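You operate a simulated robot arm through the tools that you are given. There is no shell and no other tool. Be economical: measure what you need, move in short steps, check, and stop when the job is done.

Carry out the task below with a simulated two-armed robot. There is one attempt and no reset: what you move stays moved.

## Task
Wipe up the spill on the orange bench top with the wipe and put it back.

It is judged by the outcome, as a careful person would: the job done as asked, and still so three seconds after it is handed in. It fails if anything else is knocked over, pushed out of place, dropped, spilled or broken.

## Robot
Two 7-joint arms with two-finger parallel grippers on one trunk, on a base that drives. Base frame: it is fixed to the floor where the robot stands at the start and does not move with it; the origin is under the middle of the robot, x ahead of it, y to its left, z up. Readings come in m, degrees, newtons and seconds.
The left shoulder is at the start at [0.05, 0.165, 1.13], the right one opposite. With the tool pointing down near the work surface each hand reaches from about 0.2 to 0.7 m from the robot's upright axis, wherever it stands, measured 20 degrees to its own side. Payload 3.91 kg a hand.
The tool frame of a hand sits at the grasp point between the pads (the TCP): z along the fingers, y along the line on which they close. The tips reach 0.03 m beyond it. Largest opening 0.11 m; finger width 0.02, thickness 0.01; the body of the gripper, 0.048 by 0.112 m, starts 0.055 m behind the TCP.
Orientation is that of the tool frame in the base frame, as a unit quaternion [x, y, z, w]. With the fingers straight down and closing along the base's y, the tool's x points along the base's -x, its y along +y and its z along -z.

## Interface
- The arms move only by the tool drive_tool. It takes "left_increments", "right_increments" or both (then of equal length, played together; a hand with none holds still); each is a list of rows, each an object of numbers (a shift or turn left out is 0, a gripper value left out holds the last): "dx", "dy", "dz": the shift along the tool's x, y, z in units of 20 mm (1.0 is 20 mm); "ax", "ay", "az": the turn, a rotation vector about the tool's x, y, z in units of 6 degrees (1.0 is 6 degrees); "gripper": the closure, from 0 (fully open) to 1 (shut). In form: [{"dx": .., "dy": .., "dz": .., "ax": .., "ay": .., "az": .., "gripper": ..}, ...]. A call has 1 to 20 rows; each row shifts and turns the commanded pose from where the row before left it, along the tool's axes as they then stand. A call with a number of a shift or a turn outside -1 to 1 is refused whole. A row lasts 0.2 s, in which the tool goes at most 0.05 m and 8.6 degrees; a call with a longer step from one row to the next is refused whole, and so is a gripper value outside its range. A pose out of reach is approached as far as the arm can. The call stops where the force on the tool passes 40 N (or 10 N more than at its start, if that is more) or the arm is blocked; 0.2 s more then pass. The fingers move at their own pace (about 0.045 m/s each) and stop on an object; they squeeze with about 21 N. The grip force told is the motor's: it shows also when the fingers shut on nothing. Time passes only in rows, and 0.2 s behind the last, so rows that do not move let the fingers close. It gives the time, the measured TCP pose, the force on the tool (base axes), the opening and the grip force at its end, in the units of the frame above (readings bear some noise), with the torque about the TCP (base axes, N m) and any sound that the robot's microphone picked up.
- Cameras (640 x 400 px; columns grow to the right, rows downward): "scene" is now at [0.0983, -0.0294, 1.3014]; the picture's right is [-0.48, -0.88, 0.00], its down [-0.57, 0.31, -0.76] and it looks along [0.67, -0.36, -0.65] (base axes); focal length 260 px, centre (320, 200). "left" rides on the left gripper at [0.073, -0.017, -0.103] in its tool frame; the picture's right is [0.23, 0.97, 0.00], its down [-0.76, 0.18, -0.62] and it looks along [-0.61, 0.14, 0.78] (tool axes); focal length 222 px, centre (320, 200). "right" rides on the right gripper at [0.072, 0.017, -0.103] in its tool frame; the picture's right is [-0.23, 0.97, 0.00], its down [-0.76, -0.18, -0.62] and it looks along [-0.61, -0.14, 0.78] (tool axes); focal length 222 px, centre (320, 200). There is no depth. A picture from a camera that has moved, and an enlarged one, comes with that camera's place and axes in the base frame and with its lens. The place of the scene camera against the robot may be out by one fixed shift of up to 0.018 m in any direction.
- get_image(camera): a new picture of that camera. The clock stands still meanwhile.
- lift_body(by): slides the trunk up (or, below 0, down) by that many m; the arms and the scene camera ride with it, the base frame stays. It gives what a move gives, with no picture.
- steer(legs): drives the robot by 1 to 6 legs, each [ahead, left, turn to the left] in m, m and degrees, along the robot's own axes; the way and the turn of a leg run together, so that a leg with both is an arc; at most 1.5 m and 180 degrees a leg. The arms and the cameras ride along, it lands a little off, and it stops where it bumps. It gives what a move gives.
- aim_head(pan, tilt): turns the head with the scene camera to pan (to the left, within 80 degrees either way) and tilt (down, from -29 to 69), counted from straight ahead of the robot. It gives what a move gives.
- zoom(camera, box): a new picture of the part [left, top, right, bottom] of that camera's present view, enlarged. The clock stands still meanwhile.
- job_done(): hands the job in; it is judged then, once.

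Work in short steps. Places have to be worked out from the pictures, the camera data and where the tool is seen: move nearer, look again, correct. Check each grasp and each placing, and mend what went wrong. You have 120 turns and 92 pictures in all, those below and enlarged ones among them. Open the grippers and draw the arms clear of the work before you hand the job in, unless the task says otherwise; then end with one line.

The tools are called after "Call:" as a command line: name --argument value ..., lists and objects as JSON in quotes. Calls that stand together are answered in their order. drive_tool: Moves the arms, as the interface text tells. Its arguments: {"type":"object","properties":{"left_increments":{"type":"array"},"right_increments":{"type":"array"}},"required":[]} The other tools are called the same way: lift_body (by) slides the trunk up or down; steer (legs) drives the base; aim_head (pan, tilt) turns the head that bears the scene camera; get_image (camera) takes a picture; zoom (camera, box) takes an enlarged picture of a part of a camera's view; job_done () hands the job in.

At the start:

```text
t: 0.0
left_position: [0.4142, -0.0542, 1.0643]
left_orientation: [-0.002, 1.0, 0.0, 0.0]
left_contact_force: [-0.8, -0.6, 0.8]
left_ft_torque: [0.0, 0.01, -0.04]
left_opening: 0.1097
left_gripper_force: 0.0
right_position: [0.3144, -0.4492, 1.0788]
right_orientation: [0.0, 1.0, 0.0, 0.0]
right_contact_force: [-0.2, -0.4, -0.6]
right_ft_torque: [0.0, -0.01, -0.05]
right_opening: 0.1102
right_gripper_force: 0.0
trunk travel left (down, up): [-0.35, 0.153]
robot x, y, heading: [0.0022, -0.0005, 0.0]
head pan, tilt: [-28.4, 40.5]
```

scene: 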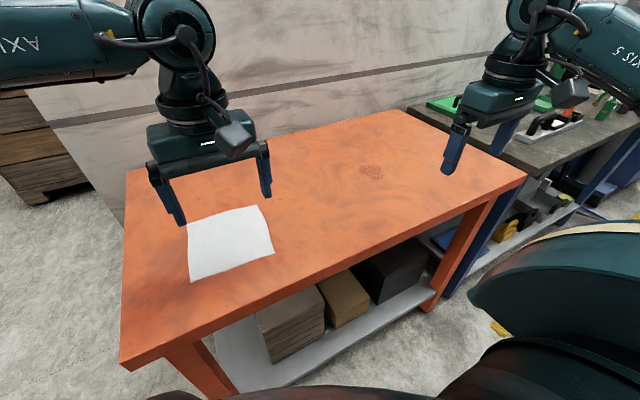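
right: 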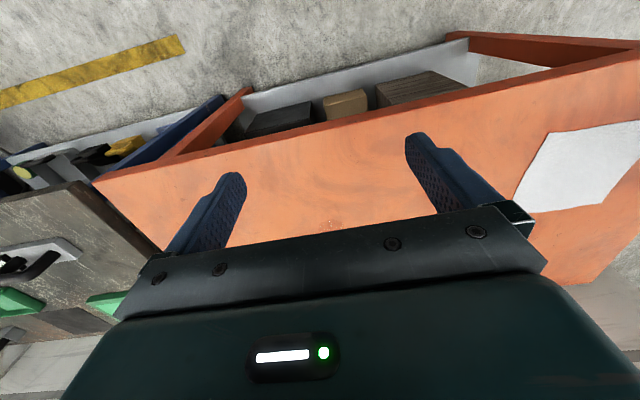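
left: 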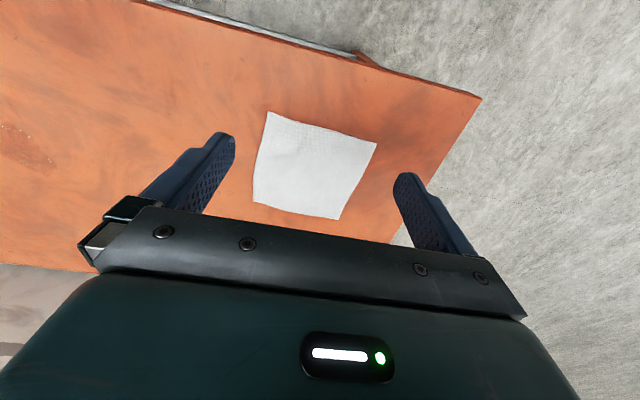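

The wipe lies at about (0.50, -0.04), the spill at about (0.57, -0.45), and the bench top at z ≈ 0.88. I'll zoom in on both to see what they are.

Call:
zoom --camera "scene" --box '[160, 180, 300, 300]'

Call:
zoom --camera "scene" --box '[320, 130, 440, 210]'

Call:
zoom --camera "left" --box '[220, 90, 420, 240]'

```text
3.33 times, centred on (230, 240) of scene
camera zoom: at [0.0983, -0.0294, 1.3014], right [-0.48, -0.88, 0.0], down [-0.57, 0.31, -0.76], along [0.67, -0.36, -0.65], focal length 866 px, centre (620, 67)
```

zoom: 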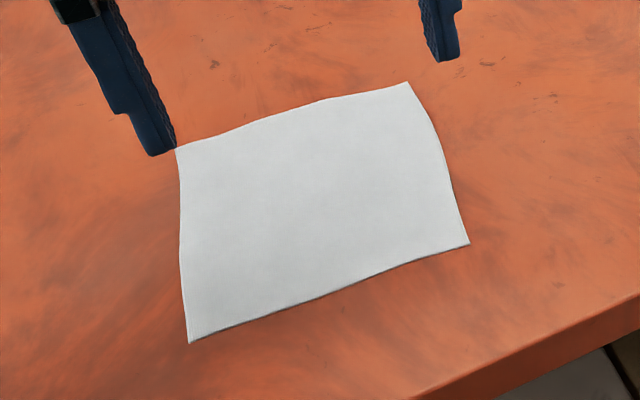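

```text
5.00 times, centred on (380, 170) of scene
camera zoom: at [0.0983, -0.0294, 1.3014], right [-0.48, -0.88, 0.0], down [-0.57, 0.31, -0.76], along [0.67, -0.36, -0.65], focal length 1300 px, centre (20, 350)
```

zoom: 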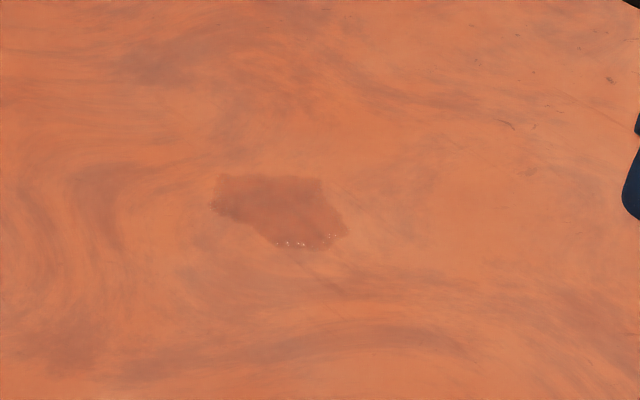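

```text
2.67 times, centred on (320, 165) of left
camera zoom: at [0.3412, -0.0718, 1.169], right [-0.23, 0.97, 0.0], down [0.76, 0.18, 0.62], along [0.61, 0.14, -0.78], focal length 592 px, centre (320, 293)
```

zoom: 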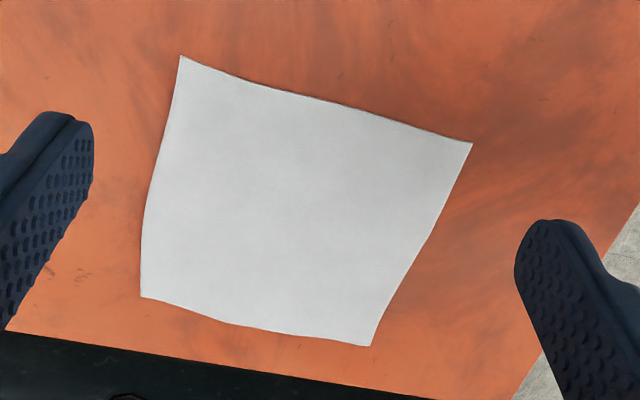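

The wipe is a thin sheet of about 0.15 m square, centred near (0.52, -0.05), and the spill is about 0.08 m across. I'll swing the left hand out to the left, then strafe the base right so that the right hand reaches both places.

Call:
drive_tool --left_increments '[{"dy": 1}, {"dy": 1}, {"dy": 1}, {"dy": 1}, {"dy": 1}, {"dy": 1}, {"dy": 1}, {"dy": 1}, {"dy": 1}, {"dy": 1}, {"dy": 1}, {"dy": 1}, {"dy": 1}, {"dy": 1}, {"dy": 1}, {"dy": 1}]'

Call:
steer --legs '[[0, -0.15, 0]]'

```text
t: 3.4
left_position: [0.413, 0.2655, 1.0657]
left_orientation: [-0.001, 1.0, 0.0, 0.0]
left_contact_force: [-0.1, 0.6, 0.7]
left_ft_torque: [-0.01, -0.02, -0.02]
left_opening: 0.1098
left_gripper_force: 0.1
right_position: [0.3138, -0.4478, 1.0781]
right_orientation: [0.0, 1.0, 0.0, 0.0]
right_contact_force: [-0.7, 0.3, -0.3]
right_ft_torque: [-0.02, 0.03, 0.01]
right_opening: 0.1098
right_gripper_force: 0.0
trunk travel left (down, up): [-0.35, 0.153]
robot x, y, heading: [0.004, 0.001, -0.1]
head pan, tilt: [-28.4, 40.5]
```

```text
t: 5.3
left_position: [0.4122, 0.1176, 1.065]
left_orientation: [-0.001, 1.0, 0.0, -0.001]
left_contact_force: [-0.2, -0.3, -0.6]
left_ft_torque: [-0.01, 0.0, 0.0]
left_opening: 0.1099
left_gripper_force: 0.1
right_position: [0.3152, -0.5973, 1.078]
right_orientation: [-0.001, 1.0, -0.001, 0.0]
right_contact_force: [-0.1, 0.7, -0.5]
right_ft_torque: [0.0, 0.04, -0.02]
right_opening: 0.1101
right_gripper_force: 0.0
trunk travel left (down, up): [-0.35, 0.153]
robot x, y, heading: [0.0003, -0.1445, -0.2]
head pan, tilt: [-28.4, 40.5]
```

The base strafed cleanly. I'll bring the right hand over towards the wipe, staying high, and shift the left hand further left.

Call:
drive_tool --right_increments '[{"dy": 1, "dx": -0.35}, {"dy": 1, "dx": -0.35}, {"dy": 1, "dx": -0.35}, {"dy": 1, "dx": -0.35}, {"dy": 1, "dx": -0.35}, {"dy": 1, "dx": -0.35}, {"dy": 1, "dx": -0.35}, {"dy": 1, "dx": -0.35}, {"dy": 1, "dx": -0.35}, {"dy": 1, "dx": -0.35}, {"dy": 1, "dx": -0.35}, {"dy": 1, "dx": -0.35}, {"dy": 1, "dx": -0.35}, {"dy": 1, "dx": -0.35}, {"dy": 1, "dx": -0.35}, {"dy": 1, "dx": -0.35}, {"dy": 1, "dx": -0.35}, {"dy": 1, "dx": -0.35}, {"dy": 1, "dx": -0.35}, {"dy": 1, "dx": -0.35}]' --left_increments '[{"dy": 1}, {"dy": 1}, {"dy": 1}, {"dy": 1}, {"dy": 1}, {"dy": 1}, {"dy": 1}, {"dy": 1}, {}, {}, {}, {}, {}, {}, {}, {}, {}, {}, {}, {}]'

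Call:
drive_tool --right_increments '[{"dy": 1, "dx": -0.3}, {"dy": 1, "dx": -0.3}, {"dy": 1, "dx": -0.3}, {"dy": 1, "dx": -0.3}, {"dy": 1, "dx": -0.3}, {"dz": 1, "dx": -0.3}, {"dz": 1, "dx": -0.3}, {"dz": 1, "dx": -0.3}]'

Call:
get_image --camera "right"

Call:
get_image --camera "scene"

```text
t: 9.6
left_position: [0.4122, 0.2766, 1.0647]
left_orientation: [-0.002, 1.0, -0.001, -0.001]
left_contact_force: [-0.1, 0.1, 0.0]
left_ft_torque: [-0.04, 0.0, -0.05]
left_opening: 0.1099
left_gripper_force: 0.0
right_position: [0.455, -0.196, 1.0801]
right_orientation: [0.001, 1.0, 0.0, 0.0]
right_contact_force: [0.5, -0.1, -0.3]
right_ft_torque: [0.01, -0.01, 0.01]
right_opening: 0.11
right_gripper_force: 0.1
trunk travel left (down, up): [-0.35, 0.153]
robot x, y, heading: [-0.0015, -0.1465, 0.0]
head pan, tilt: [-28.4, 40.5]
```

```text
t: 11.3
left_position: [0.4117, 0.2762, 1.0643]
left_orientation: [-0.002, 1.0, 0.0, 0.0]
left_contact_force: [-0.5, 0.3, 0.6]
left_ft_torque: [0.01, -0.02, 0.01]
left_opening: 0.1097
left_gripper_force: 0.0
right_position: [0.5025, -0.0986, 1.0189]
right_orientation: [-0.001, 1.0, 0.0, 0.0]
right_contact_force: [-0.7, 0.2, -0.1]
right_ft_torque: [-0.02, 0.02, 0.0]
right_opening: 0.1102
right_gripper_force: 0.1
trunk travel left (down, up): [-0.35, 0.153]
robot x, y, heading: [0.003, -0.1476, -0.1]
head pan, tilt: [-28.4, 40.5]
```

```text
85 pictures are left
camera right: at [0.4301, -0.0805, 1.121], right [0.23, 0.97, 0.0], down [0.76, -0.18, 0.62], along [0.61, -0.14, -0.78], focal length 222 px, centre (320, 200)
```

right: 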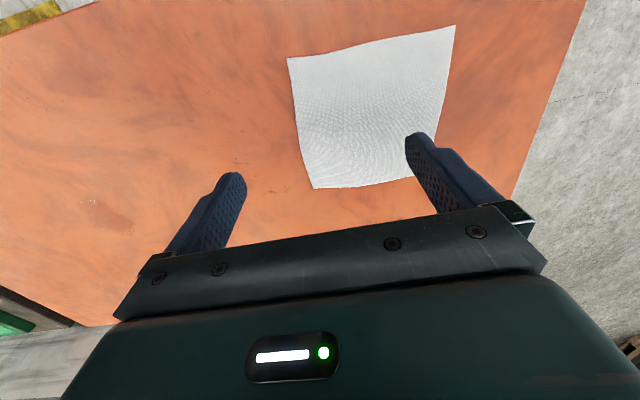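

```text
84 pictures are left
camera scene: at [0.0987, -0.1777, 1.3014], right [-0.48, -0.88, 0.0], down [-0.57, 0.31, -0.76], along [0.67, -0.36, -0.65], focal length 260 px, centre (320, 200)
```

scene: 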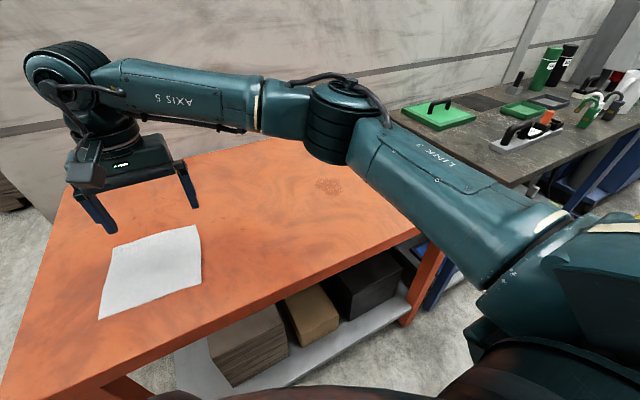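

Both views agree on the wipe's centre, (0.524, -0.048), with the top at z ≈ 0.88. I'll centre the right hand over it with the fingers half closed and go down to just above it.

Call:
drive_tool --right_increments '[{"dy": 1, "dx": -0.5, "gripper": 0.5}, {"dy": 1, "dx": -0.55}, {"dy": 0.5}, {"dz": 1}, {"dz": 1}, {"dz": 1}, {"dz": 1}, {"dz": 0.5}, {}]'

Call:
get_image --camera "right"

Call:
zoom --camera "scene" --box '[60, 160, 260, 340]'

```text
t: 13.3
left_position: [0.4116, 0.277, 1.0651]
left_orientation: [-0.002, 1.0, 0.0, 0.0]
left_contact_force: [-0.1, -0.3, -0.4]
left_ft_torque: [-0.04, 0.0, 0.04]
left_opening: 0.1099
left_gripper_force: 0.1
right_position: [0.5223, -0.0474, 0.9285]
right_orientation: [0.0, 1.0, 0.0, 0.0]
right_contact_force: [-0.8, -0.2, -0.2]
right_ft_torque: [0.0, -0.01, 0.01]
right_opening: 0.0548
right_gripper_force: 0.1
trunk travel left (down, up): [-0.35, 0.153]
robot x, y, heading: [0.0014, -0.144, 0.3]
head pan, tilt: [-28.4, 40.5]
```

```text
83 pictures are left
camera right: at [0.4497, -0.0306, 1.0313], right [0.23, 0.97, 0.0], down [0.76, -0.18, 0.62], along [0.61, -0.14, -0.78], focal length 222 px, centre (320, 200)
```

right: 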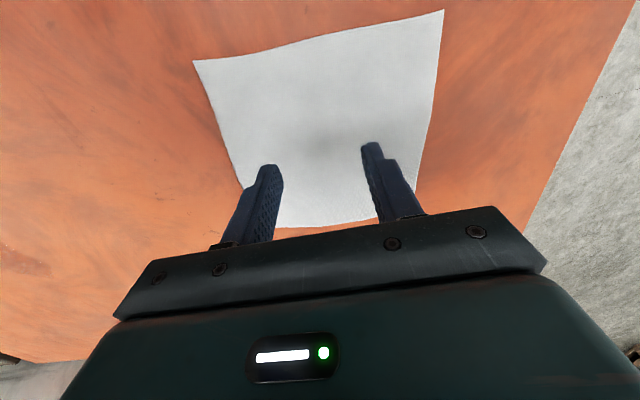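

```text
2.22 times, centred on (160, 250) of scene
camera zoom: at [0.0985, -0.1777, 1.3014], right [-0.48, -0.88, 0.0], down [-0.57, 0.31, -0.76], along [0.67, -0.36, -0.65], focal length 578 px, centre (676, 89)
```

zoom: 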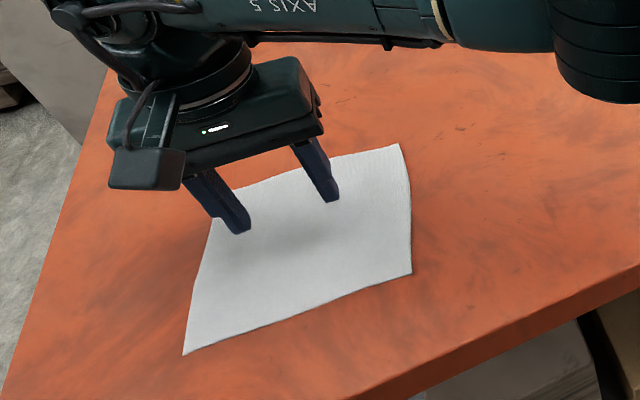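

The hand is centred and hangs slightly above the wipe. I'll lower it in small steps until it touches.

Call:
drive_tool --right_increments '[{"dz": 0.3}, {"dz": 0.2}, {"dz": 0.2}, {"dz": 0.1}, {}]'

```text
t: 14.6
left_position: [0.412, 0.2761, 1.0645]
left_orientation: [-0.002, 1.0, 0.0, 0.0]
left_contact_force: [-0.5, -0.2, 0.4]
left_ft_torque: [0.0, -0.03, -0.03]
left_opening: 0.11
left_gripper_force: 0.0
right_position: [0.5219, -0.0471, 0.9132]
right_orientation: [0.0, 1.0, 0.0, 0.001]
right_contact_force: [0.8, 0.3, 0.2]
right_ft_torque: [-0.01, 0.02, 0.02]
right_opening: 0.0549
right_gripper_force: 0.2
trunk travel left (down, up): [-0.35, 0.153]
robot x, y, heading: [-0.0007, -0.1478, 0.2]
head pan, tilt: [-28.4, 40.5]
```

No touch yet at tip height 0.883, so I'll keep lowering in 2 mm steps.

Call:
drive_tool --right_increments '[{"dz": 0.1}, {"dz": 0.1}, {}]'

```text
t: 15.3
left_position: [0.412, 0.2779, 1.0654]
left_orientation: [-0.002, 1.0, -0.001, 0.001]
left_contact_force: [0.0, 0.2, 0.4]
left_ft_torque: [0.01, -0.03, -0.02]
left_opening: 0.1099
left_gripper_force: 0.1
right_position: [0.5227, -0.047, 0.9084]
right_orientation: [-0.001, 1.0, 0.001, 0.0]
right_contact_force: [0.3, -0.5, 0.3]
right_ft_torque: [0.0, -0.02, 0.03]
right_opening: 0.055
right_gripper_force: 0.0
trunk travel left (down, up): [-0.35, 0.153]
robot x, y, heading: [-0.0046, -0.1489, 0.1]
head pan, tilt: [-28.4, 40.5]
```

Call:
drive_tool --right_increments '[{"dz": 0.1}, {"dz": 0.1}, {}]'

Call:
get_image --camera "right"

```text
t: 16.1
left_position: [0.4103, 0.2772, 1.0645]
left_orientation: [-0.001, 1.0, 0.0, 0.0]
left_contact_force: [0.4, -0.8, 0.0]
left_ft_torque: [0.01, -0.02, -0.01]
left_opening: 0.1103
left_gripper_force: 0.0
right_position: [0.523, -0.047, 0.904]
right_orientation: [-0.001, 1.0, 0.0, -0.001]
right_contact_force: [0.7, 0.7, 0.8]
right_ft_torque: [0.01, 0.02, -0.01]
right_opening: 0.0552
right_gripper_force: 0.0
trunk travel left (down, up): [-0.35, 0.153]
robot x, y, heading: [-0.001, -0.1474, 0.1]
head pan, tilt: [-28.4, 40.5]
```

```text
81 pictures are left
camera right: at [0.4497, -0.0304, 1.0069], right [0.23, 0.97, 0.0], down [0.76, -0.18, 0.62], along [0.61, -0.14, -0.78], focal length 222 px, centre (320, 200)
```

right: 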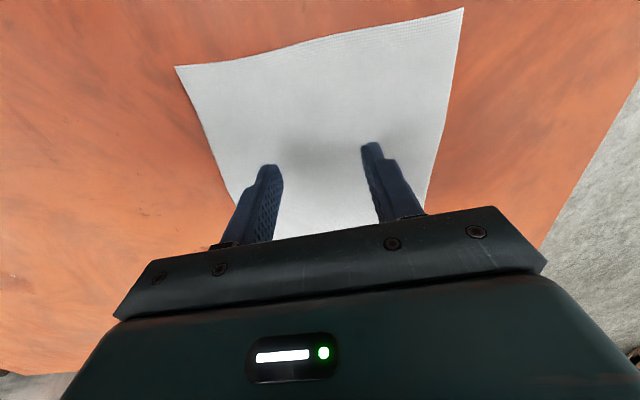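

There's still no contact at tip height 0.874, and the shadows are closing in on the fingers. I'll continue down.

Call:
drive_tool --right_increments '[{"dz": 0.1}, {"dz": 0.1}, {"dz": 0.1}, {}]'

Call:
zoom --camera "scene" --box '[80, 190, 220, 300]'

```text
t: 17.1
left_position: [0.4123, 0.2758, 1.0641]
left_orientation: [-0.001, 1.0, 0.0, 0.0]
left_contact_force: [0.6, -0.1, 1.1]
left_ft_torque: [-0.01, -0.02, -0.01]
left_opening: 0.1101
left_gripper_force: 0.0
right_position: [0.5226, -0.048, 0.8981]
right_orientation: [0.0, 1.0, 0.0, 0.0]
right_contact_force: [0.0, -0.3, 1.0]
right_ft_torque: [0.03, -0.02, 0.04]
right_opening: 0.055
right_gripper_force: 0.1
trunk travel left (down, up): [-0.35, 0.153]
robot x, y, heading: [0.0004, -0.1458, 0.0]
head pan, tilt: [-28.4, 40.5]
```

```text
3.64 times, centred on (150, 245) of scene
camera zoom: at [0.0985, -0.1777, 1.3014], right [-0.48, -0.88, 0.0], down [-0.57, 0.31, -0.76], along [0.67, -0.36, -0.65], focal length 945 px, centre (938, 36)
```

zoom: 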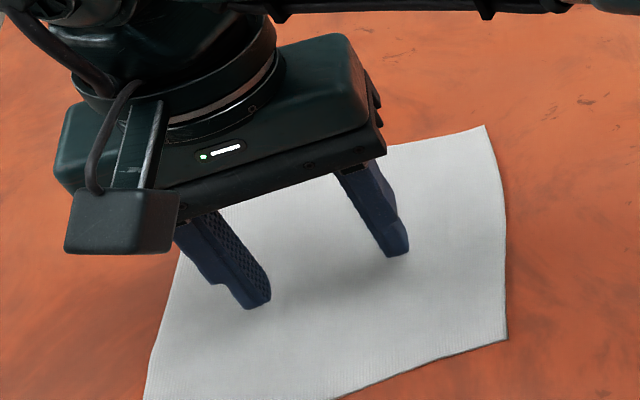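

Still no contact at tip height 0.868. I'll continue in 2 mm steps.

Call:
drive_tool --right_increments '[{"dz": 0.1}, {"dz": 0.1}, {"dz": 0.1}, {}]'

```text
t: 18.1
left_position: [0.412, 0.2761, 1.065]
left_orientation: [-0.001, 1.0, 0.0, -0.001]
left_contact_force: [0.2, 0.2, -0.6]
left_ft_torque: [0.02, 0.01, -0.01]
left_opening: 0.1099
left_gripper_force: 0.0
right_position: [0.5234, -0.0482, 0.8903]
right_orientation: [-0.001, 1.0, 0.0, 0.0]
right_contact_force: [0.2, -0.9, -0.4]
right_ft_torque: [-0.03, 0.01, -0.01]
right_opening: 0.055
right_gripper_force: 0.1
trunk travel left (down, up): [-0.35, 0.153]
robot x, y, heading: [0.0, -0.1466, -0.2]
head pan, tilt: [-28.4, 40.5]
```

Call:
drive_tool --right_increments '[{"dz": 0.1}, {"dz": 0.1}, {"dz": 0.1}, {}]'

Call:
get_image --camera "right"

```text
t: 19.1
left_position: [0.4115, 0.2772, 1.0649]
left_orientation: [-0.002, 1.0, 0.0, 0.0]
left_contact_force: [0.0, 0.2, -0.3]
left_ft_torque: [-0.01, -0.02, 0.0]
left_opening: 0.11
left_gripper_force: 0.1
right_position: [0.5226, -0.0454, 0.8859]
right_orientation: [-0.001, 1.0, 0.0, 0.0]
right_contact_force: [0.6, -0.2, -0.3]
right_ft_torque: [0.02, 0.04, -0.02]
right_opening: 0.055
right_gripper_force: 0.1
trunk travel left (down, up): [-0.35, 0.153]
robot x, y, heading: [0.0006, -0.1491, 0.0]
head pan, tilt: [-28.4, 40.5]
```

```text
79 pictures are left
camera right: at [0.4503, -0.0296, 0.9887], right [0.23, 0.97, 0.0], down [0.76, -0.18, 0.62], along [0.61, -0.14, -0.78], focal length 222 px, centre (320, 200)
```

right: 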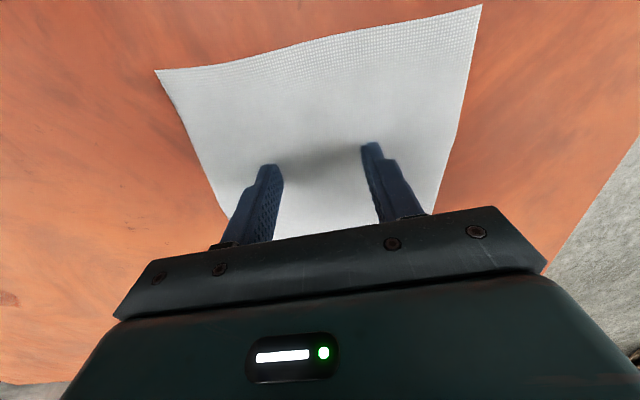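

Parallax between the two heights now puts the top at z ≈ 0.852, so the tips are about 4 mm above it. That moves the wipe's centre to about (0.54, -0.045) and the spill to about (0.59, -0.48). I'll shift forward and lower to touch.

Call:
drive_tool --right_increments '[{"dx": -0.8}, {"dz": 0.1}, {"dz": 0.1}, {}]'

Call:
drive_tool --right_increments '[{"dz": 0.05}, {"dz": 0.05}, {}]'

```text
t: 20.1
left_position: [0.4116, 0.277, 1.0654]
left_orientation: [-0.002, 1.0, 0.0, -0.001]
left_contact_force: [0.2, 0.4, 1.2]
left_ft_torque: [0.01, -0.02, 0.04]
left_opening: 0.1101
left_gripper_force: 0.0
right_position: [0.5394, -0.0468, 0.8819]
right_orientation: [-0.001, 1.0, 0.0, -0.001]
right_contact_force: [0.0, -0.2, -0.1]
right_ft_torque: [-0.04, 0.0, 0.02]
right_opening: 0.055
right_gripper_force: 0.1
trunk travel left (down, up): [-0.35, 0.153]
robot x, y, heading: [-0.0009, -0.1475, 0.3]
head pan, tilt: [-28.4, 40.5]
```

```text
t: 20.9
left_position: [0.4117, 0.2765, 1.0656]
left_orientation: [-0.002, 1.0, 0.0, 0.001]
left_contact_force: [-0.1, 0.9, -0.1]
left_ft_torque: [-0.01, 0.02, -0.02]
left_opening: 0.11
left_gripper_force: 0.1
right_position: [0.5391, -0.047, 0.8825]
right_orientation: [-0.001, 1.0, 0.0, 0.0]
right_contact_force: [0.5, 0.2, 5.0]
right_ft_torque: [-0.01, -0.01, 0.0]
right_opening: 0.0548
right_gripper_force: 0.0
trunk travel left (down, up): [-0.35, 0.153]
robot x, y, heading: [0.0028, -0.1496, 0.2]
head pan, tilt: [-28.4, 40.5]
```

Contact shows 5 N at TCP z ≈ 0.882. I'll close the fingers to gather a pinch of the wipe.

Call:
drive_tool --right_increments '[{"dz": 0.05, "gripper": 0.5}, {"gripper": 1}, {"gripper": 1}, {"gripper": 1}, {"gripper": 1}, {"gripper": 1}]'

Call:
get_image --camera "right"

Call:
zoom --camera "scene" --box '[80, 190, 220, 300]'

```text
t: 22.4
left_position: [0.4103, 0.2782, 1.0659]
left_orientation: [-0.001, 1.0, -0.001, 0.001]
left_contact_force: [-0.1, 0.6, 0.8]
left_ft_torque: [0.03, 0.05, 0.0]
left_opening: 0.1099
left_gripper_force: 0.1
right_position: [0.5379, -0.0469, 0.8812]
right_orientation: [-0.001, 1.0, 0.001, 0.002]
right_contact_force: [1.3, 0.4, 20.0]
right_ft_torque: [-0.02, -0.03, -0.02]
right_opening: 0.0027
right_gripper_force: 20.7
trunk travel left (down, up): [-0.35, 0.153]
robot x, y, heading: [0.0025, -0.1483, 0.0]
head pan, tilt: [-28.4, 40.5]
```

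```text
78 pictures are left
camera right: at [0.4654, -0.0299, 0.9837], right [0.23, 0.97, 0.0], down [0.76, -0.18, 0.63], along [0.61, -0.14, -0.78], focal length 222 px, centre (320, 200)
```

right: 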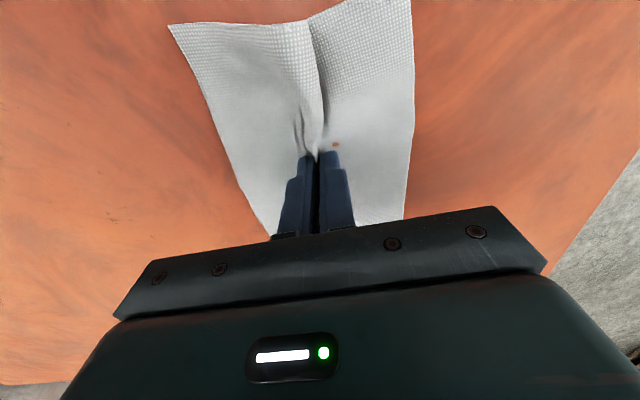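

```text
3.64 times, centred on (150, 245) of scene
camera zoom: at [0.0968, -0.178, 1.3017], right [-0.48, -0.88, 0.0], down [-0.57, 0.31, -0.76], along [0.67, -0.36, -0.65], focal length 945 px, centre (938, 36)
```

zoom: 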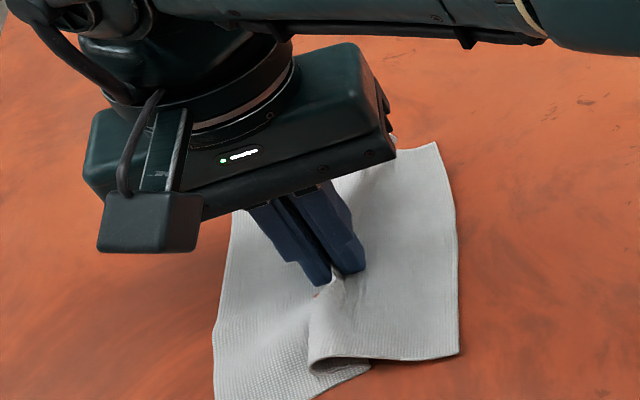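

The fingers have pinched a fold of the cloth (2.7 mm opening at 20.7 N). I'll lift it a little and carry it towards the spill.

Call:
drive_tool --right_increments '[{"dz": -0.5}, {"dz": -1}, {"dz": -1}, {"dz": -0.5}, {}]'

Call:
zoom --camera "scene" --box '[60, 150, 240, 300]'

```text
t: 23.6
left_position: [0.4116, 0.2774, 1.065]
left_orientation: [-0.002, 1.0, 0.001, 0.0]
left_contact_force: [0.4, 0.5, 0.0]
left_ft_torque: [0.01, -0.01, -0.03]
left_opening: 0.1102
left_gripper_force: 0.0
right_position: [0.5386, -0.0451, 0.9395]
right_orientation: [-0.001, 1.0, -0.001, 0.0]
right_contact_force: [1.1, 0.1, -0.2]
right_ft_torque: [0.0, 0.0, 0.02]
right_opening: 0.0029
right_gripper_force: 20.5
trunk travel left (down, up): [-0.35, 0.153]
robot x, y, heading: [-0.0027, -0.1478, 0.2]
head pan, tilt: [-28.4, 40.5]
```

```text
2.67 times, centred on (150, 225) of scene
camera zoom: at [0.0985, -0.1777, 1.3014], right [-0.48, -0.88, 0.0], down [-0.57, 0.31, -0.76], along [0.67, -0.36, -0.65], focal length 693 px, centre (773, 133)
```

zoom: 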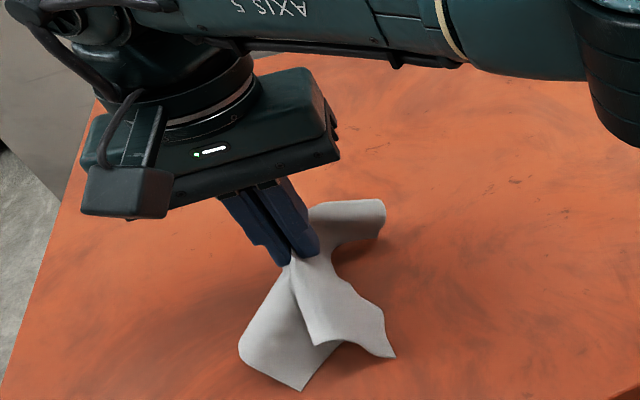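

The cloth lifts with the fingers. I'll carry it to the near side of the spill.

Call:
drive_tool --right_increments '[{"dy": -1, "dx": -0.12}, {"dy": -1, "dx": -0.12}, {"dy": -1, "dx": -0.12}, {"dy": -1, "dx": -0.12}, {"dy": -1, "dx": -0.12}, {"dy": -1, "dx": -0.12}, {"dy": -1, "dx": -0.12}, {"dy": -1, "dx": -0.12}, {"dy": -1, "dx": -0.12}, {"dy": -1, "dx": -0.12}, {"dy": -1, "dx": -0.12}, {"dy": -1, "dx": -0.12}, {"dy": -1, "dx": -0.12}, {"dy": -1, "dx": -0.12}, {"dy": -1, "dx": -0.12}, {"dy": -1, "dx": -0.12}, {"dy": -1, "dx": -0.12}, {"dy": -1, "dx": -0.12}, {}]'

Call:
get_image --camera "right"

Call:
get_image --camera "scene"

```text
t: 27.6
left_position: [0.4126, 0.2767, 1.0635]
left_orientation: [-0.001, 1.0, 0.0, 0.0]
left_contact_force: [0.4, 0.0, 0.2]
left_ft_torque: [0.01, 0.01, -0.02]
left_opening: 0.1102
left_gripper_force: 0.0
right_position: [0.5812, -0.4075, 0.9389]
right_orientation: [-0.001, 1.0, -0.001, 0.0]
right_contact_force: [0.6, 0.6, 0.3]
right_ft_torque: [-0.01, 0.02, 0.03]
right_opening: 0.0029
right_gripper_force: 20.9
trunk travel left (down, up): [-0.35, 0.153]
robot x, y, heading: [-0.0018, -0.1448, 0.2]
head pan, tilt: [-28.4, 40.5]
```

```text
75 pictures are left
camera right: at [0.5089, -0.3911, 1.0412], right [0.23, 0.97, 0.0], down [0.76, -0.18, 0.62], along [0.61, -0.14, -0.78], focal length 222 px, centre (320, 200)
```

right: 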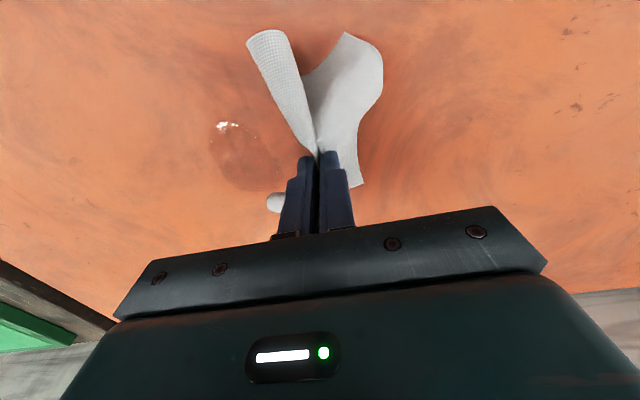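

```text
74 pictures are left
camera scene: at [0.0985, -0.1776, 1.3014], right [-0.47, -0.88, 0.0], down [-0.57, 0.31, -0.76], along [0.67, -0.36, -0.65], focal length 260 px, centre (320, 200)
```

scene: 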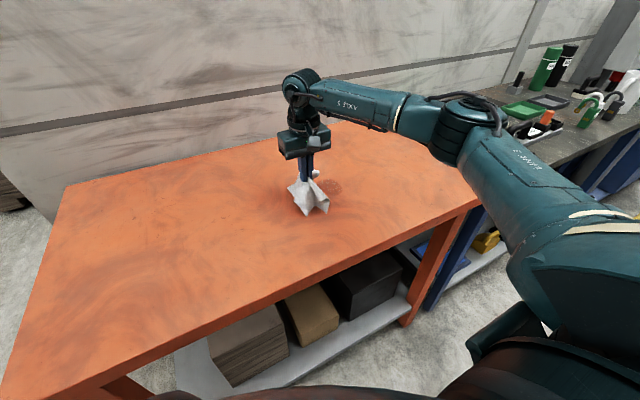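

The spill spans x 0.556–0.633 and y -0.515 to -0.45. I'll lower the cloth onto its centre until it presses lightly.

Call:
drive_tool --right_increments '[{"dy": -1, "dx": -0.3}, {"dy": -1, "dx": -0.2}, {"dy": -1}, {"dy": -0.75}, {"dz": 1}, {"dz": 1}, {"dz": 0.5}, {"dz": 0.2}, {}]'

Call:
drive_tool --right_increments '[{"dz": 0.1}, {"dz": 0.1}, {}]'

Call:
get_image --camera "right"

```text
t: 29.6
left_position: [0.4119, 0.2775, 1.0641]
left_orientation: [-0.002, 1.0, -0.001, 0.0]
left_contact_force: [0.9, 0.7, 0.4]
left_ft_torque: [0.0, 0.03, -0.04]
left_opening: 0.11
left_gripper_force: 0.0
right_position: [0.5926, -0.4809, 0.8861]
right_orientation: [0.0, 1.0, 0.0, 0.0]
right_contact_force: [-0.2, -1.2, -0.2]
right_ft_torque: [0.0, 0.0, 0.02]
right_opening: 0.0028
right_gripper_force: 21.5
trunk travel left (down, up): [-0.35, 0.153]
robot x, y, heading: [-0.0031, -0.1497, 0.1]
head pan, tilt: [-28.4, 40.5]
```

```text
t: 30.4
left_position: [0.4126, 0.2778, 1.0649]
left_orientation: [-0.001, 1.0, 0.0, 0.001]
left_contact_force: [-0.1, 0.2, -0.6]
left_ft_torque: [0.01, -0.01, -0.02]
left_opening: 0.11
left_gripper_force: 0.1
right_position: [0.5926, -0.4824, 0.883]
right_orientation: [-0.001, 1.0, 0.001, 0.001]
right_contact_force: [-0.9, 0.1, 5.8]
right_ft_torque: [0.05, 0.0, 0.01]
right_opening: 0.003
right_gripper_force: 21.0
trunk travel left (down, up): [-0.35, 0.153]
robot x, y, heading: [-0.0018, -0.1513, 0.2]
head pan, tilt: [-28.4, 40.5]
```

```text
73 pictures are left
camera right: at [0.5202, -0.4649, 0.9857], right [0.23, 0.97, 0.0], down [0.76, -0.18, 0.62], along [0.61, -0.14, -0.78], focal length 222 px, centre (320, 200)
```

right: 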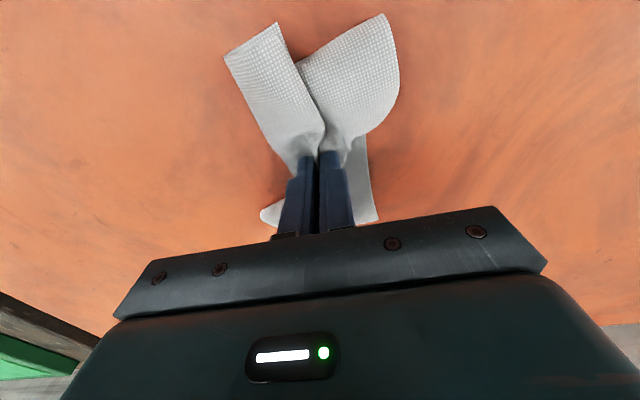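

It's pressing gently (6 N) on the spill. I'll wipe back and forth over the whole patch, starting on the near side.

Call:
drive_tool --right_increments '[{"dz": 0.05}, {"dx": 0.9, "dy": 0.9}, {"dx": 0.9, "dy": 0.9}, {"dy": -1}, {"dy": -1}, {"dy": -1}, {"dy": -1}, {"dx": -0.7}, {"dy": 1}, {"dy": 1}, {"dy": 1}, {"dy": 1}, {"dx": -0.7}, {"dy": -1}, {"dy": -1}, {"dy": -1}, {"dy": -1}]'

Call:
get_image --camera "right"

```text
t: 34.0
left_position: [0.4099, 0.2787, 1.0653]
left_orientation: [-0.002, 1.0, -0.001, 0.002]
left_contact_force: [0.3, -0.1, 1.0]
left_ft_torque: [-0.01, -0.01, -0.02]
left_opening: 0.1097
left_gripper_force: 0.0
right_position: [0.5846, -0.5245, 0.8811]
right_orientation: [-0.001, 1.0, 0.0, 0.002]
right_contact_force: [-0.3, 6.4, 19.6]
right_ft_torque: [0.35, -0.07, 0.04]
right_opening: 0.0029
right_gripper_force: 21.4
trunk travel left (down, up): [-0.35, 0.153]
robot x, y, heading: [0.0022, -0.15, -0.1]
head pan, tilt: [-28.4, 40.5]
```

```text
72 pictures are left
camera right: at [0.5113, -0.5084, 0.9851], right [0.22, 0.97, 0.0], down [0.76, -0.18, 0.63], along [0.61, -0.14, -0.78], focal length 222 px, centre (320, 200)
```

right: 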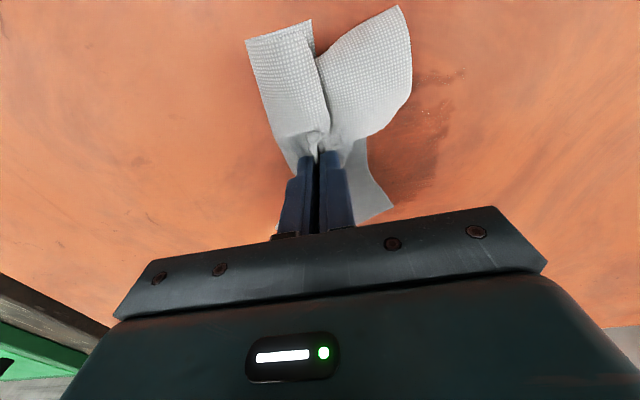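

The wipe works, but damp patches remain on the left (y ≈ -0.445 and beyond). I'll finish the raster further forward and then cover a wider area.

Call:
drive_tool --right_increments '[{"dx": -0.7}, {"dy": 1}, {"dy": 1}, {"dy": 1}, {"dy": 1}, {"dy": 0.7}, {"dx": -0.7}, {"dy": -1}, {"dy": -1}, {"dy": -1}, {"dy": -1}, {"dy": -0.7}, {"dx": -0.7}, {"dy": 1}, {"dy": 1}, {"dy": 1}, {"dy": 1}, {"dy": 0.7}]'

Call:
drive_tool --right_increments '[{"dz": -1}, {"dz": -1}, {"dz": -1}, {"dy": 1}, {"dy": 1}, {"dy": 1}, {"dy": 1}, {}]'

Call:
get_image --camera "right"

Call:
zoom --camera "scene" --box '[250, 130, 410, 230]'

```text
t: 37.8
left_position: [0.4114, 0.2772, 1.0654]
left_orientation: [-0.002, 1.0, 0.0, 0.002]
left_contact_force: [0.1, -1.0, 0.9]
left_ft_torque: [0.0, 0.0, 0.01]
left_opening: 0.11
left_gripper_force: 0.0
right_position: [0.6123, -0.4251, 0.882]
right_orientation: [-0.001, 1.0, -0.001, 0.003]
right_contact_force: [0.4, -6.7, 22.6]
right_ft_torque: [-0.03, -0.13, -0.01]
right_opening: 0.0025
right_gripper_force: 20.8
right hand out of reach, approached as far as the arm can: row 12, 13
trunk travel left (down, up): [-0.35, 0.153]
robot x, y, heading: [0.0015, -0.1452, 0.4]
head pan, tilt: [-28.4, 40.5]
```

```text
t: 39.5
left_position: [0.4127, 0.2775, 1.0653]
left_orientation: [-0.001, 1.0, 0.0, 0.0]
left_contact_force: [0.1, -0.2, 0.6]
left_ft_torque: [0.03, -0.01, 0.0]
left_opening: 0.1097
left_gripper_force: 0.1
right_position: [0.6117, -0.3445, 0.9401]
right_orientation: [-0.001, 1.0, 0.0, 0.0]
right_contact_force: [-0.2, 1.2, 0.2]
right_ft_torque: [0.03, -0.02, 0.02]
right_opening: 0.0028
right_gripper_force: 20.7
trunk travel left (down, up): [-0.35, 0.153]
robot x, y, heading: [-0.0001, -0.1491, 0.1]
head pan, tilt: [-28.4, 40.5]
```

```text
71 pictures are left
camera right: at [0.5399, -0.3275, 1.0423], right [0.23, 0.97, 0.0], down [0.76, -0.18, 0.62], along [0.61, -0.14, -0.78], focal length 222 px, centre (320, 200)
```

right: 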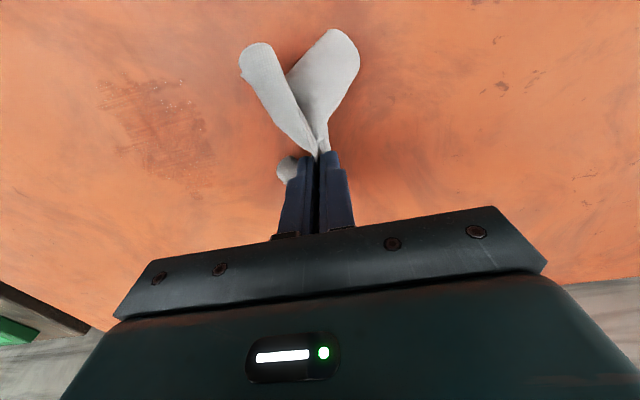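

```text
4.00 times, centred on (330, 180) of scene
camera zoom: at [0.0985, -0.1779, 1.3014], right [-0.48, -0.88, 0.0], down [-0.57, 0.31, -0.76], along [0.67, -0.36, -0.65], focal length 1040 px, centre (280, 280)
```

zoom: 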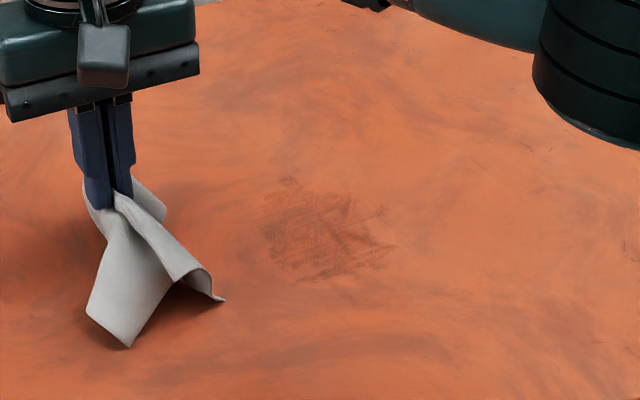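

The spill is lighter but not gone, leaving a smeared patch over x 0.54–0.66, y -0.52 to -0.44. The far corner was at the reach limit, so I'll strafe right a bit more before the second pass.

Call:
steer --legs '[[0, -0.14, 0]]'

```text
t: 41.5
left_position: [0.4127, 0.132, 1.0651]
left_orientation: [-0.001, 1.0, 0.0, 0.0]
left_contact_force: [0.4, -0.8, 0.1]
left_ft_torque: [-0.01, 0.01, 0.04]
left_opening: 0.11
left_gripper_force: 0.0
right_position: [0.6129, -0.4892, 0.9404]
right_orientation: [-0.001, 1.0, 0.001, 0.0]
right_contact_force: [0.1, 0.3, 0.2]
right_ft_torque: [-0.06, -0.01, 0.03]
right_opening: 0.0024
right_gripper_force: 20.8
trunk travel left (down, up): [-0.35, 0.153]
robot x, y, heading: [0.0011, -0.2917, -0.2]
head pan, tilt: [-28.4, 40.5]
```

I'm now at (0.613, -0.489) with better reach. I'll lower at the far left corner and stroke along x in lines 1 cm apart.

Call:
drive_tool --right_increments '[{"dx": -1, "dy": 1}, {"dx": -1, "dy": 1}, {"dy": 0.3}, {"dz": 1}, {"dz": 1}, {"dz": 0.8}, {"dz": 0.1}, {"dz": 0.05}, {}]'

Call:
drive_tool --right_increments '[{"dx": 1}, {"dx": 1}, {"dx": 1}, {"dx": 1}, {"dx": 1}, {"dx": 1}, {"dy": -0.5}, {"dx": -1}, {"dx": -1}, {"dx": -1}, {"dx": -1}, {"dx": -1}, {"dx": -1}, {"dy": -0.5}]'

```text
t: 43.5
left_position: [0.4114, 0.1331, 1.0653]
left_orientation: [-0.001, 1.0, 0.0, 0.001]
left_contact_force: [0.8, -0.5, 0.1]
left_ft_torque: [0.01, 0.03, -0.02]
left_opening: 0.1099
left_gripper_force: 0.0
right_position: [0.6509, -0.4434, 0.8838]
right_orientation: [-0.001, 1.0, 0.0, 0.002]
right_contact_force: [-0.1, -1.0, 11.9]
right_ft_torque: [-0.16, 0.0, -0.01]
right_opening: 0.0026
right_gripper_force: 20.7
trunk travel left (down, up): [-0.35, 0.153]
robot x, y, heading: [0.0045, -0.2928, -0.1]
head pan, tilt: [-28.4, 40.5]
```

```text
t: 46.5
left_position: [0.4108, 0.1331, 1.0662]
left_orientation: [-0.001, 1.0, -0.001, 0.0]
left_contact_force: [-0.3, 0.1, -0.2]
left_ft_torque: [0.0, -0.02, 0.02]
left_opening: 0.11
left_gripper_force: 0.1
right_position: [0.6524, -0.4615, 0.8821]
right_orientation: [-0.003, 1.0, 0.001, 0.002]
right_contact_force: [0.5, 5.9, 17.1]
right_ft_torque: [0.03, -0.08, 0.01]
right_opening: 0.0025
right_gripper_force: 20.6
trunk travel left (down, up): [-0.35, 0.153]
robot x, y, heading: [-0.0006, -0.2934, 0.1]
head pan, tilt: [-28.4, 40.5]
```

The contact force is steady at 12–17 N, so I'll continue the raster.

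Call:
drive_tool --right_increments '[{"dx": 1}, {"dx": 1}, {"dx": 1}, {"dx": 1}, {"dx": 1}, {"dx": 1}, {"dy": -0.5}, {"dx": -1}, {"dx": -1}, {"dx": -1}, {"dx": -1}, {"dx": -1}, {"dx": -1}, {"dy": -0.5}]'

Call:
drive_tool --right_increments '[{"dx": 1}, {"dx": 1}, {"dx": 1}, {"dx": 1}, {"dx": 1}, {"dx": 1}, {"dy": -0.5}, {"dx": -1}, {"dx": -1}, {"dx": -1}, {"dx": -1}, {"dx": -1}, {"dx": -1}, {"dy": -0.5}]'

Call:
drive_tool --right_increments '[{"dx": 1}, {"dx": 1}, {"dx": 1}, {"dx": 1}, {"dx": 1}, {"dx": 1}, {"dy": -0.5}, {"dx": -1}, {"dx": -1}, {"dx": -1}, {"dx": -1}, {"dx": -1}, {"dx": -1}]'

Call:
drive_tool --right_increments '[{"dz": -1}, {"dz": -1}, {"dz": -1}, {"dy": 1}, {"dy": 1}, {"dy": 1}, {"dy": 1}, {"dy": 1}, {"dy": 1}, {"dy": 1}, {"dy": 1}, {}]'

Call:
get_image --camera "right"

Call:
get_image --camera "scene"

```text
t: 49.5
left_position: [0.4115, 0.1341, 1.0654]
left_orientation: [-0.002, 1.0, 0.0, 0.001]
left_contact_force: [0.3, 0.6, -0.5]
left_ft_torque: [-0.02, 0.0, -0.02]
left_opening: 0.1098
left_gripper_force: 0.1
right_position: [0.6525, -0.4799, 0.8825]
right_orientation: [-0.002, 1.0, 0.001, 0.003]
right_contact_force: [0.6, 6.1, 17.4]
right_ft_torque: [0.02, -0.1, 0.03]
right_opening: 0.0027
right_gripper_force: 20.3
trunk travel left (down, up): [-0.35, 0.153]
robot x, y, heading: [0.0044, -0.2906, 0.3]
head pan, tilt: [-28.4, 40.5]
```

```text
t: 52.5
left_position: [0.4105, 0.1333, 1.0646]
left_orientation: [-0.001, 1.0, -0.001, 0.001]
left_contact_force: [-0.4, 0.0, 0.6]
left_ft_torque: [0.01, -0.01, 0.0]
left_opening: 0.11
left_gripper_force: 0.0
right_position: [0.6518, -0.5011, 0.8836]
right_orientation: [-0.003, 1.0, 0.001, 0.003]
right_contact_force: [-0.1, 4.4, 15.9]
right_ft_torque: [0.04, -0.1, 0.04]
right_opening: 0.0023
right_gripper_force: 21.8
trunk travel left (down, up): [-0.35, 0.153]
robot x, y, heading: [0.0001, -0.2918, -0.1]
head pan, tilt: [-28.4, 40.5]
```

```text
t: 55.3
left_position: [0.4103, 0.1335, 1.0657]
left_orientation: [-0.001, 1.0, -0.001, 0.002]
left_contact_force: [-0.5, 0.4, 0.6]
left_ft_torque: [-0.02, 0.01, -0.02]
left_opening: 0.11
left_gripper_force: 0.1
right_position: [0.6514, -0.511, 0.8832]
right_orientation: [-0.002, 1.0, -0.001, 0.002]
right_contact_force: [-6.6, 0.8, 22.3]
right_ft_torque: [-0.16, 0.15, -0.06]
right_opening: 0.0027
right_gripper_force: 21.1
trunk travel left (down, up): [-0.35, 0.153]
robot x, y, heading: [-0.0005, -0.2915, 0.1]
head pan, tilt: [-28.4, 40.5]
```

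```text
t: 57.9
left_position: [0.4122, 0.1331, 1.0651]
left_orientation: [-0.001, 1.0, -0.001, 0.0]
left_contact_force: [-0.2, 0.0, -0.9]
left_ft_torque: [-0.01, 0.0, -0.03]
left_opening: 0.1099
left_gripper_force: 0.1
right_position: [0.6387, -0.3586, 0.9405]
right_orientation: [0.0, 1.0, 0.0, 0.001]
right_contact_force: [1.2, -0.2, 0.1]
right_ft_torque: [0.04, -0.02, 0.02]
right_opening: 0.0027
right_gripper_force: 20.7
right hand out of reach, approached as far as the arm can: row 9, 10
trunk travel left (down, up): [-0.35, 0.153]
robot x, y, heading: [-0.0005, -0.292, 0.0]
head pan, tilt: [-28.4, 40.5]
```

```text
69 pictures are left
camera right: at [0.5667, -0.341, 1.0427], right [0.23, 0.97, 0.0], down [0.76, -0.18, 0.62], along [0.61, -0.14, -0.78], focal length 222 px, centre (320, 200)
```

right: 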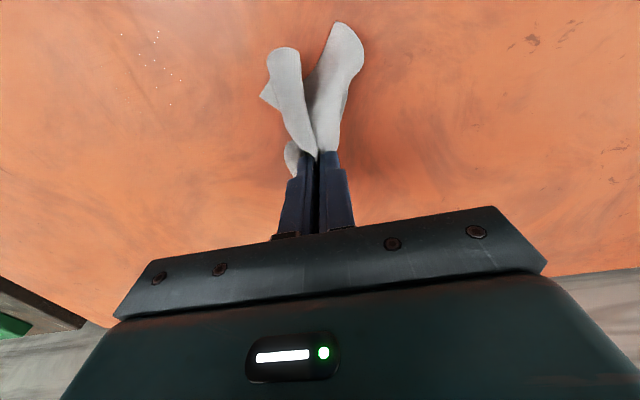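

```text
68 pictures are left
camera scene: at [0.0987, -0.3227, 1.3014], right [-0.48, -0.88, 0.0], down [-0.57, 0.31, -0.76], along [0.67, -0.36, -0.65], focal length 260 px, centre (320, 200)
```

scene: 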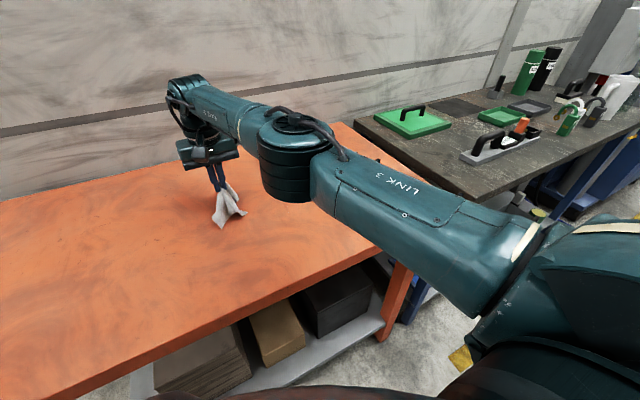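

The patch is almost gone. I'll zoom in to look for any residue.

Call:
zoom --camera "right" --box '[80, 0, 260, 130]'

Call:
zoom --camera "scene" --box '[220, 120, 360, 220]'

```text
3.08 times, centred on (170, 65) of right
camera zoom: at [0.5667, -0.341, 1.0427], right [0.23, 0.97, 0.0], down [0.76, -0.18, 0.62], along [0.61, -0.14, -0.78], focal length 684 px, centre (782, 615)
```

zoom: 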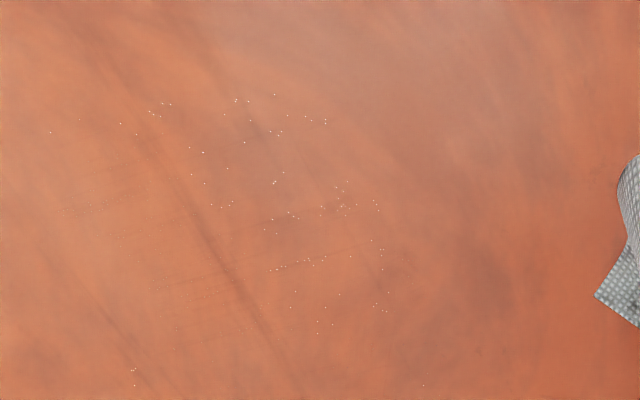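

```text
4.00 times, centred on (290, 170) of scene
camera zoom: at [0.0987, -0.3227, 1.3014], right [-0.48, -0.88, 0.0], down [-0.57, 0.31, -0.76], along [0.67, -0.36, -0.65], focal length 1040 px, centre (440, 320)
```

zoom: 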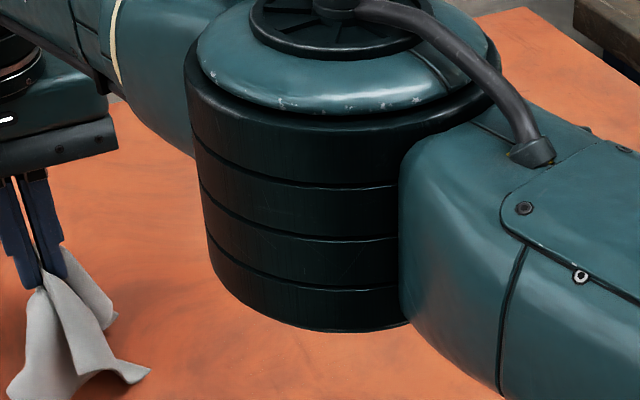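

Only fine droplets are left, over x 0.53–0.61 and y -0.54 to -0.45. I'll do one more pass with strokes along y, starting nearer the robot.

Call:
drive_tool --right_increments '[{"dx": 1, "dy": -0.75}, {"dx": 1, "dy": -0.75}, {"dx": 1, "dy": -0.75}, {"dx": 1, "dy": -0.75}, {"dx": 1, "dy": -0.75}, {"dx": 0.8}, {"dz": 1}, {"dz": 1}, {"dz": 0.75}, {}]'

Call:
drive_tool --right_increments '[{"dz": 0.1}, {"dz": 0.1}, {}]'

```text
t: 60.1
left_position: [0.4122, 0.1329, 1.0652]
left_orientation: [0.0, 1.0, 0.0, 0.001]
left_contact_force: [-0.3, -0.3, 0.4]
left_ft_torque: [0.01, 0.04, 0.01]
left_opening: 0.1099
left_gripper_force: 0.1
right_position: [0.5229, -0.4324, 0.8853]
right_orientation: [-0.002, 1.0, 0.0, -0.001]
right_contact_force: [-0.7, -0.2, 2.3]
right_ft_torque: [-0.01, -0.03, 0.02]
right_opening: 0.0027
right_gripper_force: 21.0
trunk travel left (down, up): [-0.35, 0.153]
robot x, y, heading: [0.0006, -0.2957, 0.1]
head pan, tilt: [-28.4, 40.5]
```

```text
t: 60.9
left_position: [0.4117, 0.1324, 1.0654]
left_orientation: [-0.001, 1.0, -0.001, 0.001]
left_contact_force: [0.3, 0.0, 0.0]
left_ft_torque: [-0.01, 0.01, -0.02]
left_opening: 0.11
left_gripper_force: 0.1
right_position: [0.522, -0.4318, 0.8831]
right_orientation: [-0.002, 1.0, 0.001, 0.002]
right_contact_force: [-1.2, -0.2, 16.9]
right_ft_torque: [-0.06, 0.02, 0.01]
right_opening: 0.0027
right_gripper_force: 21.5
trunk travel left (down, up): [-0.35, 0.153]
robot x, y, heading: [-0.0019, -0.2904, -0.2]
head pan, tilt: [-28.4, 40.5]
```

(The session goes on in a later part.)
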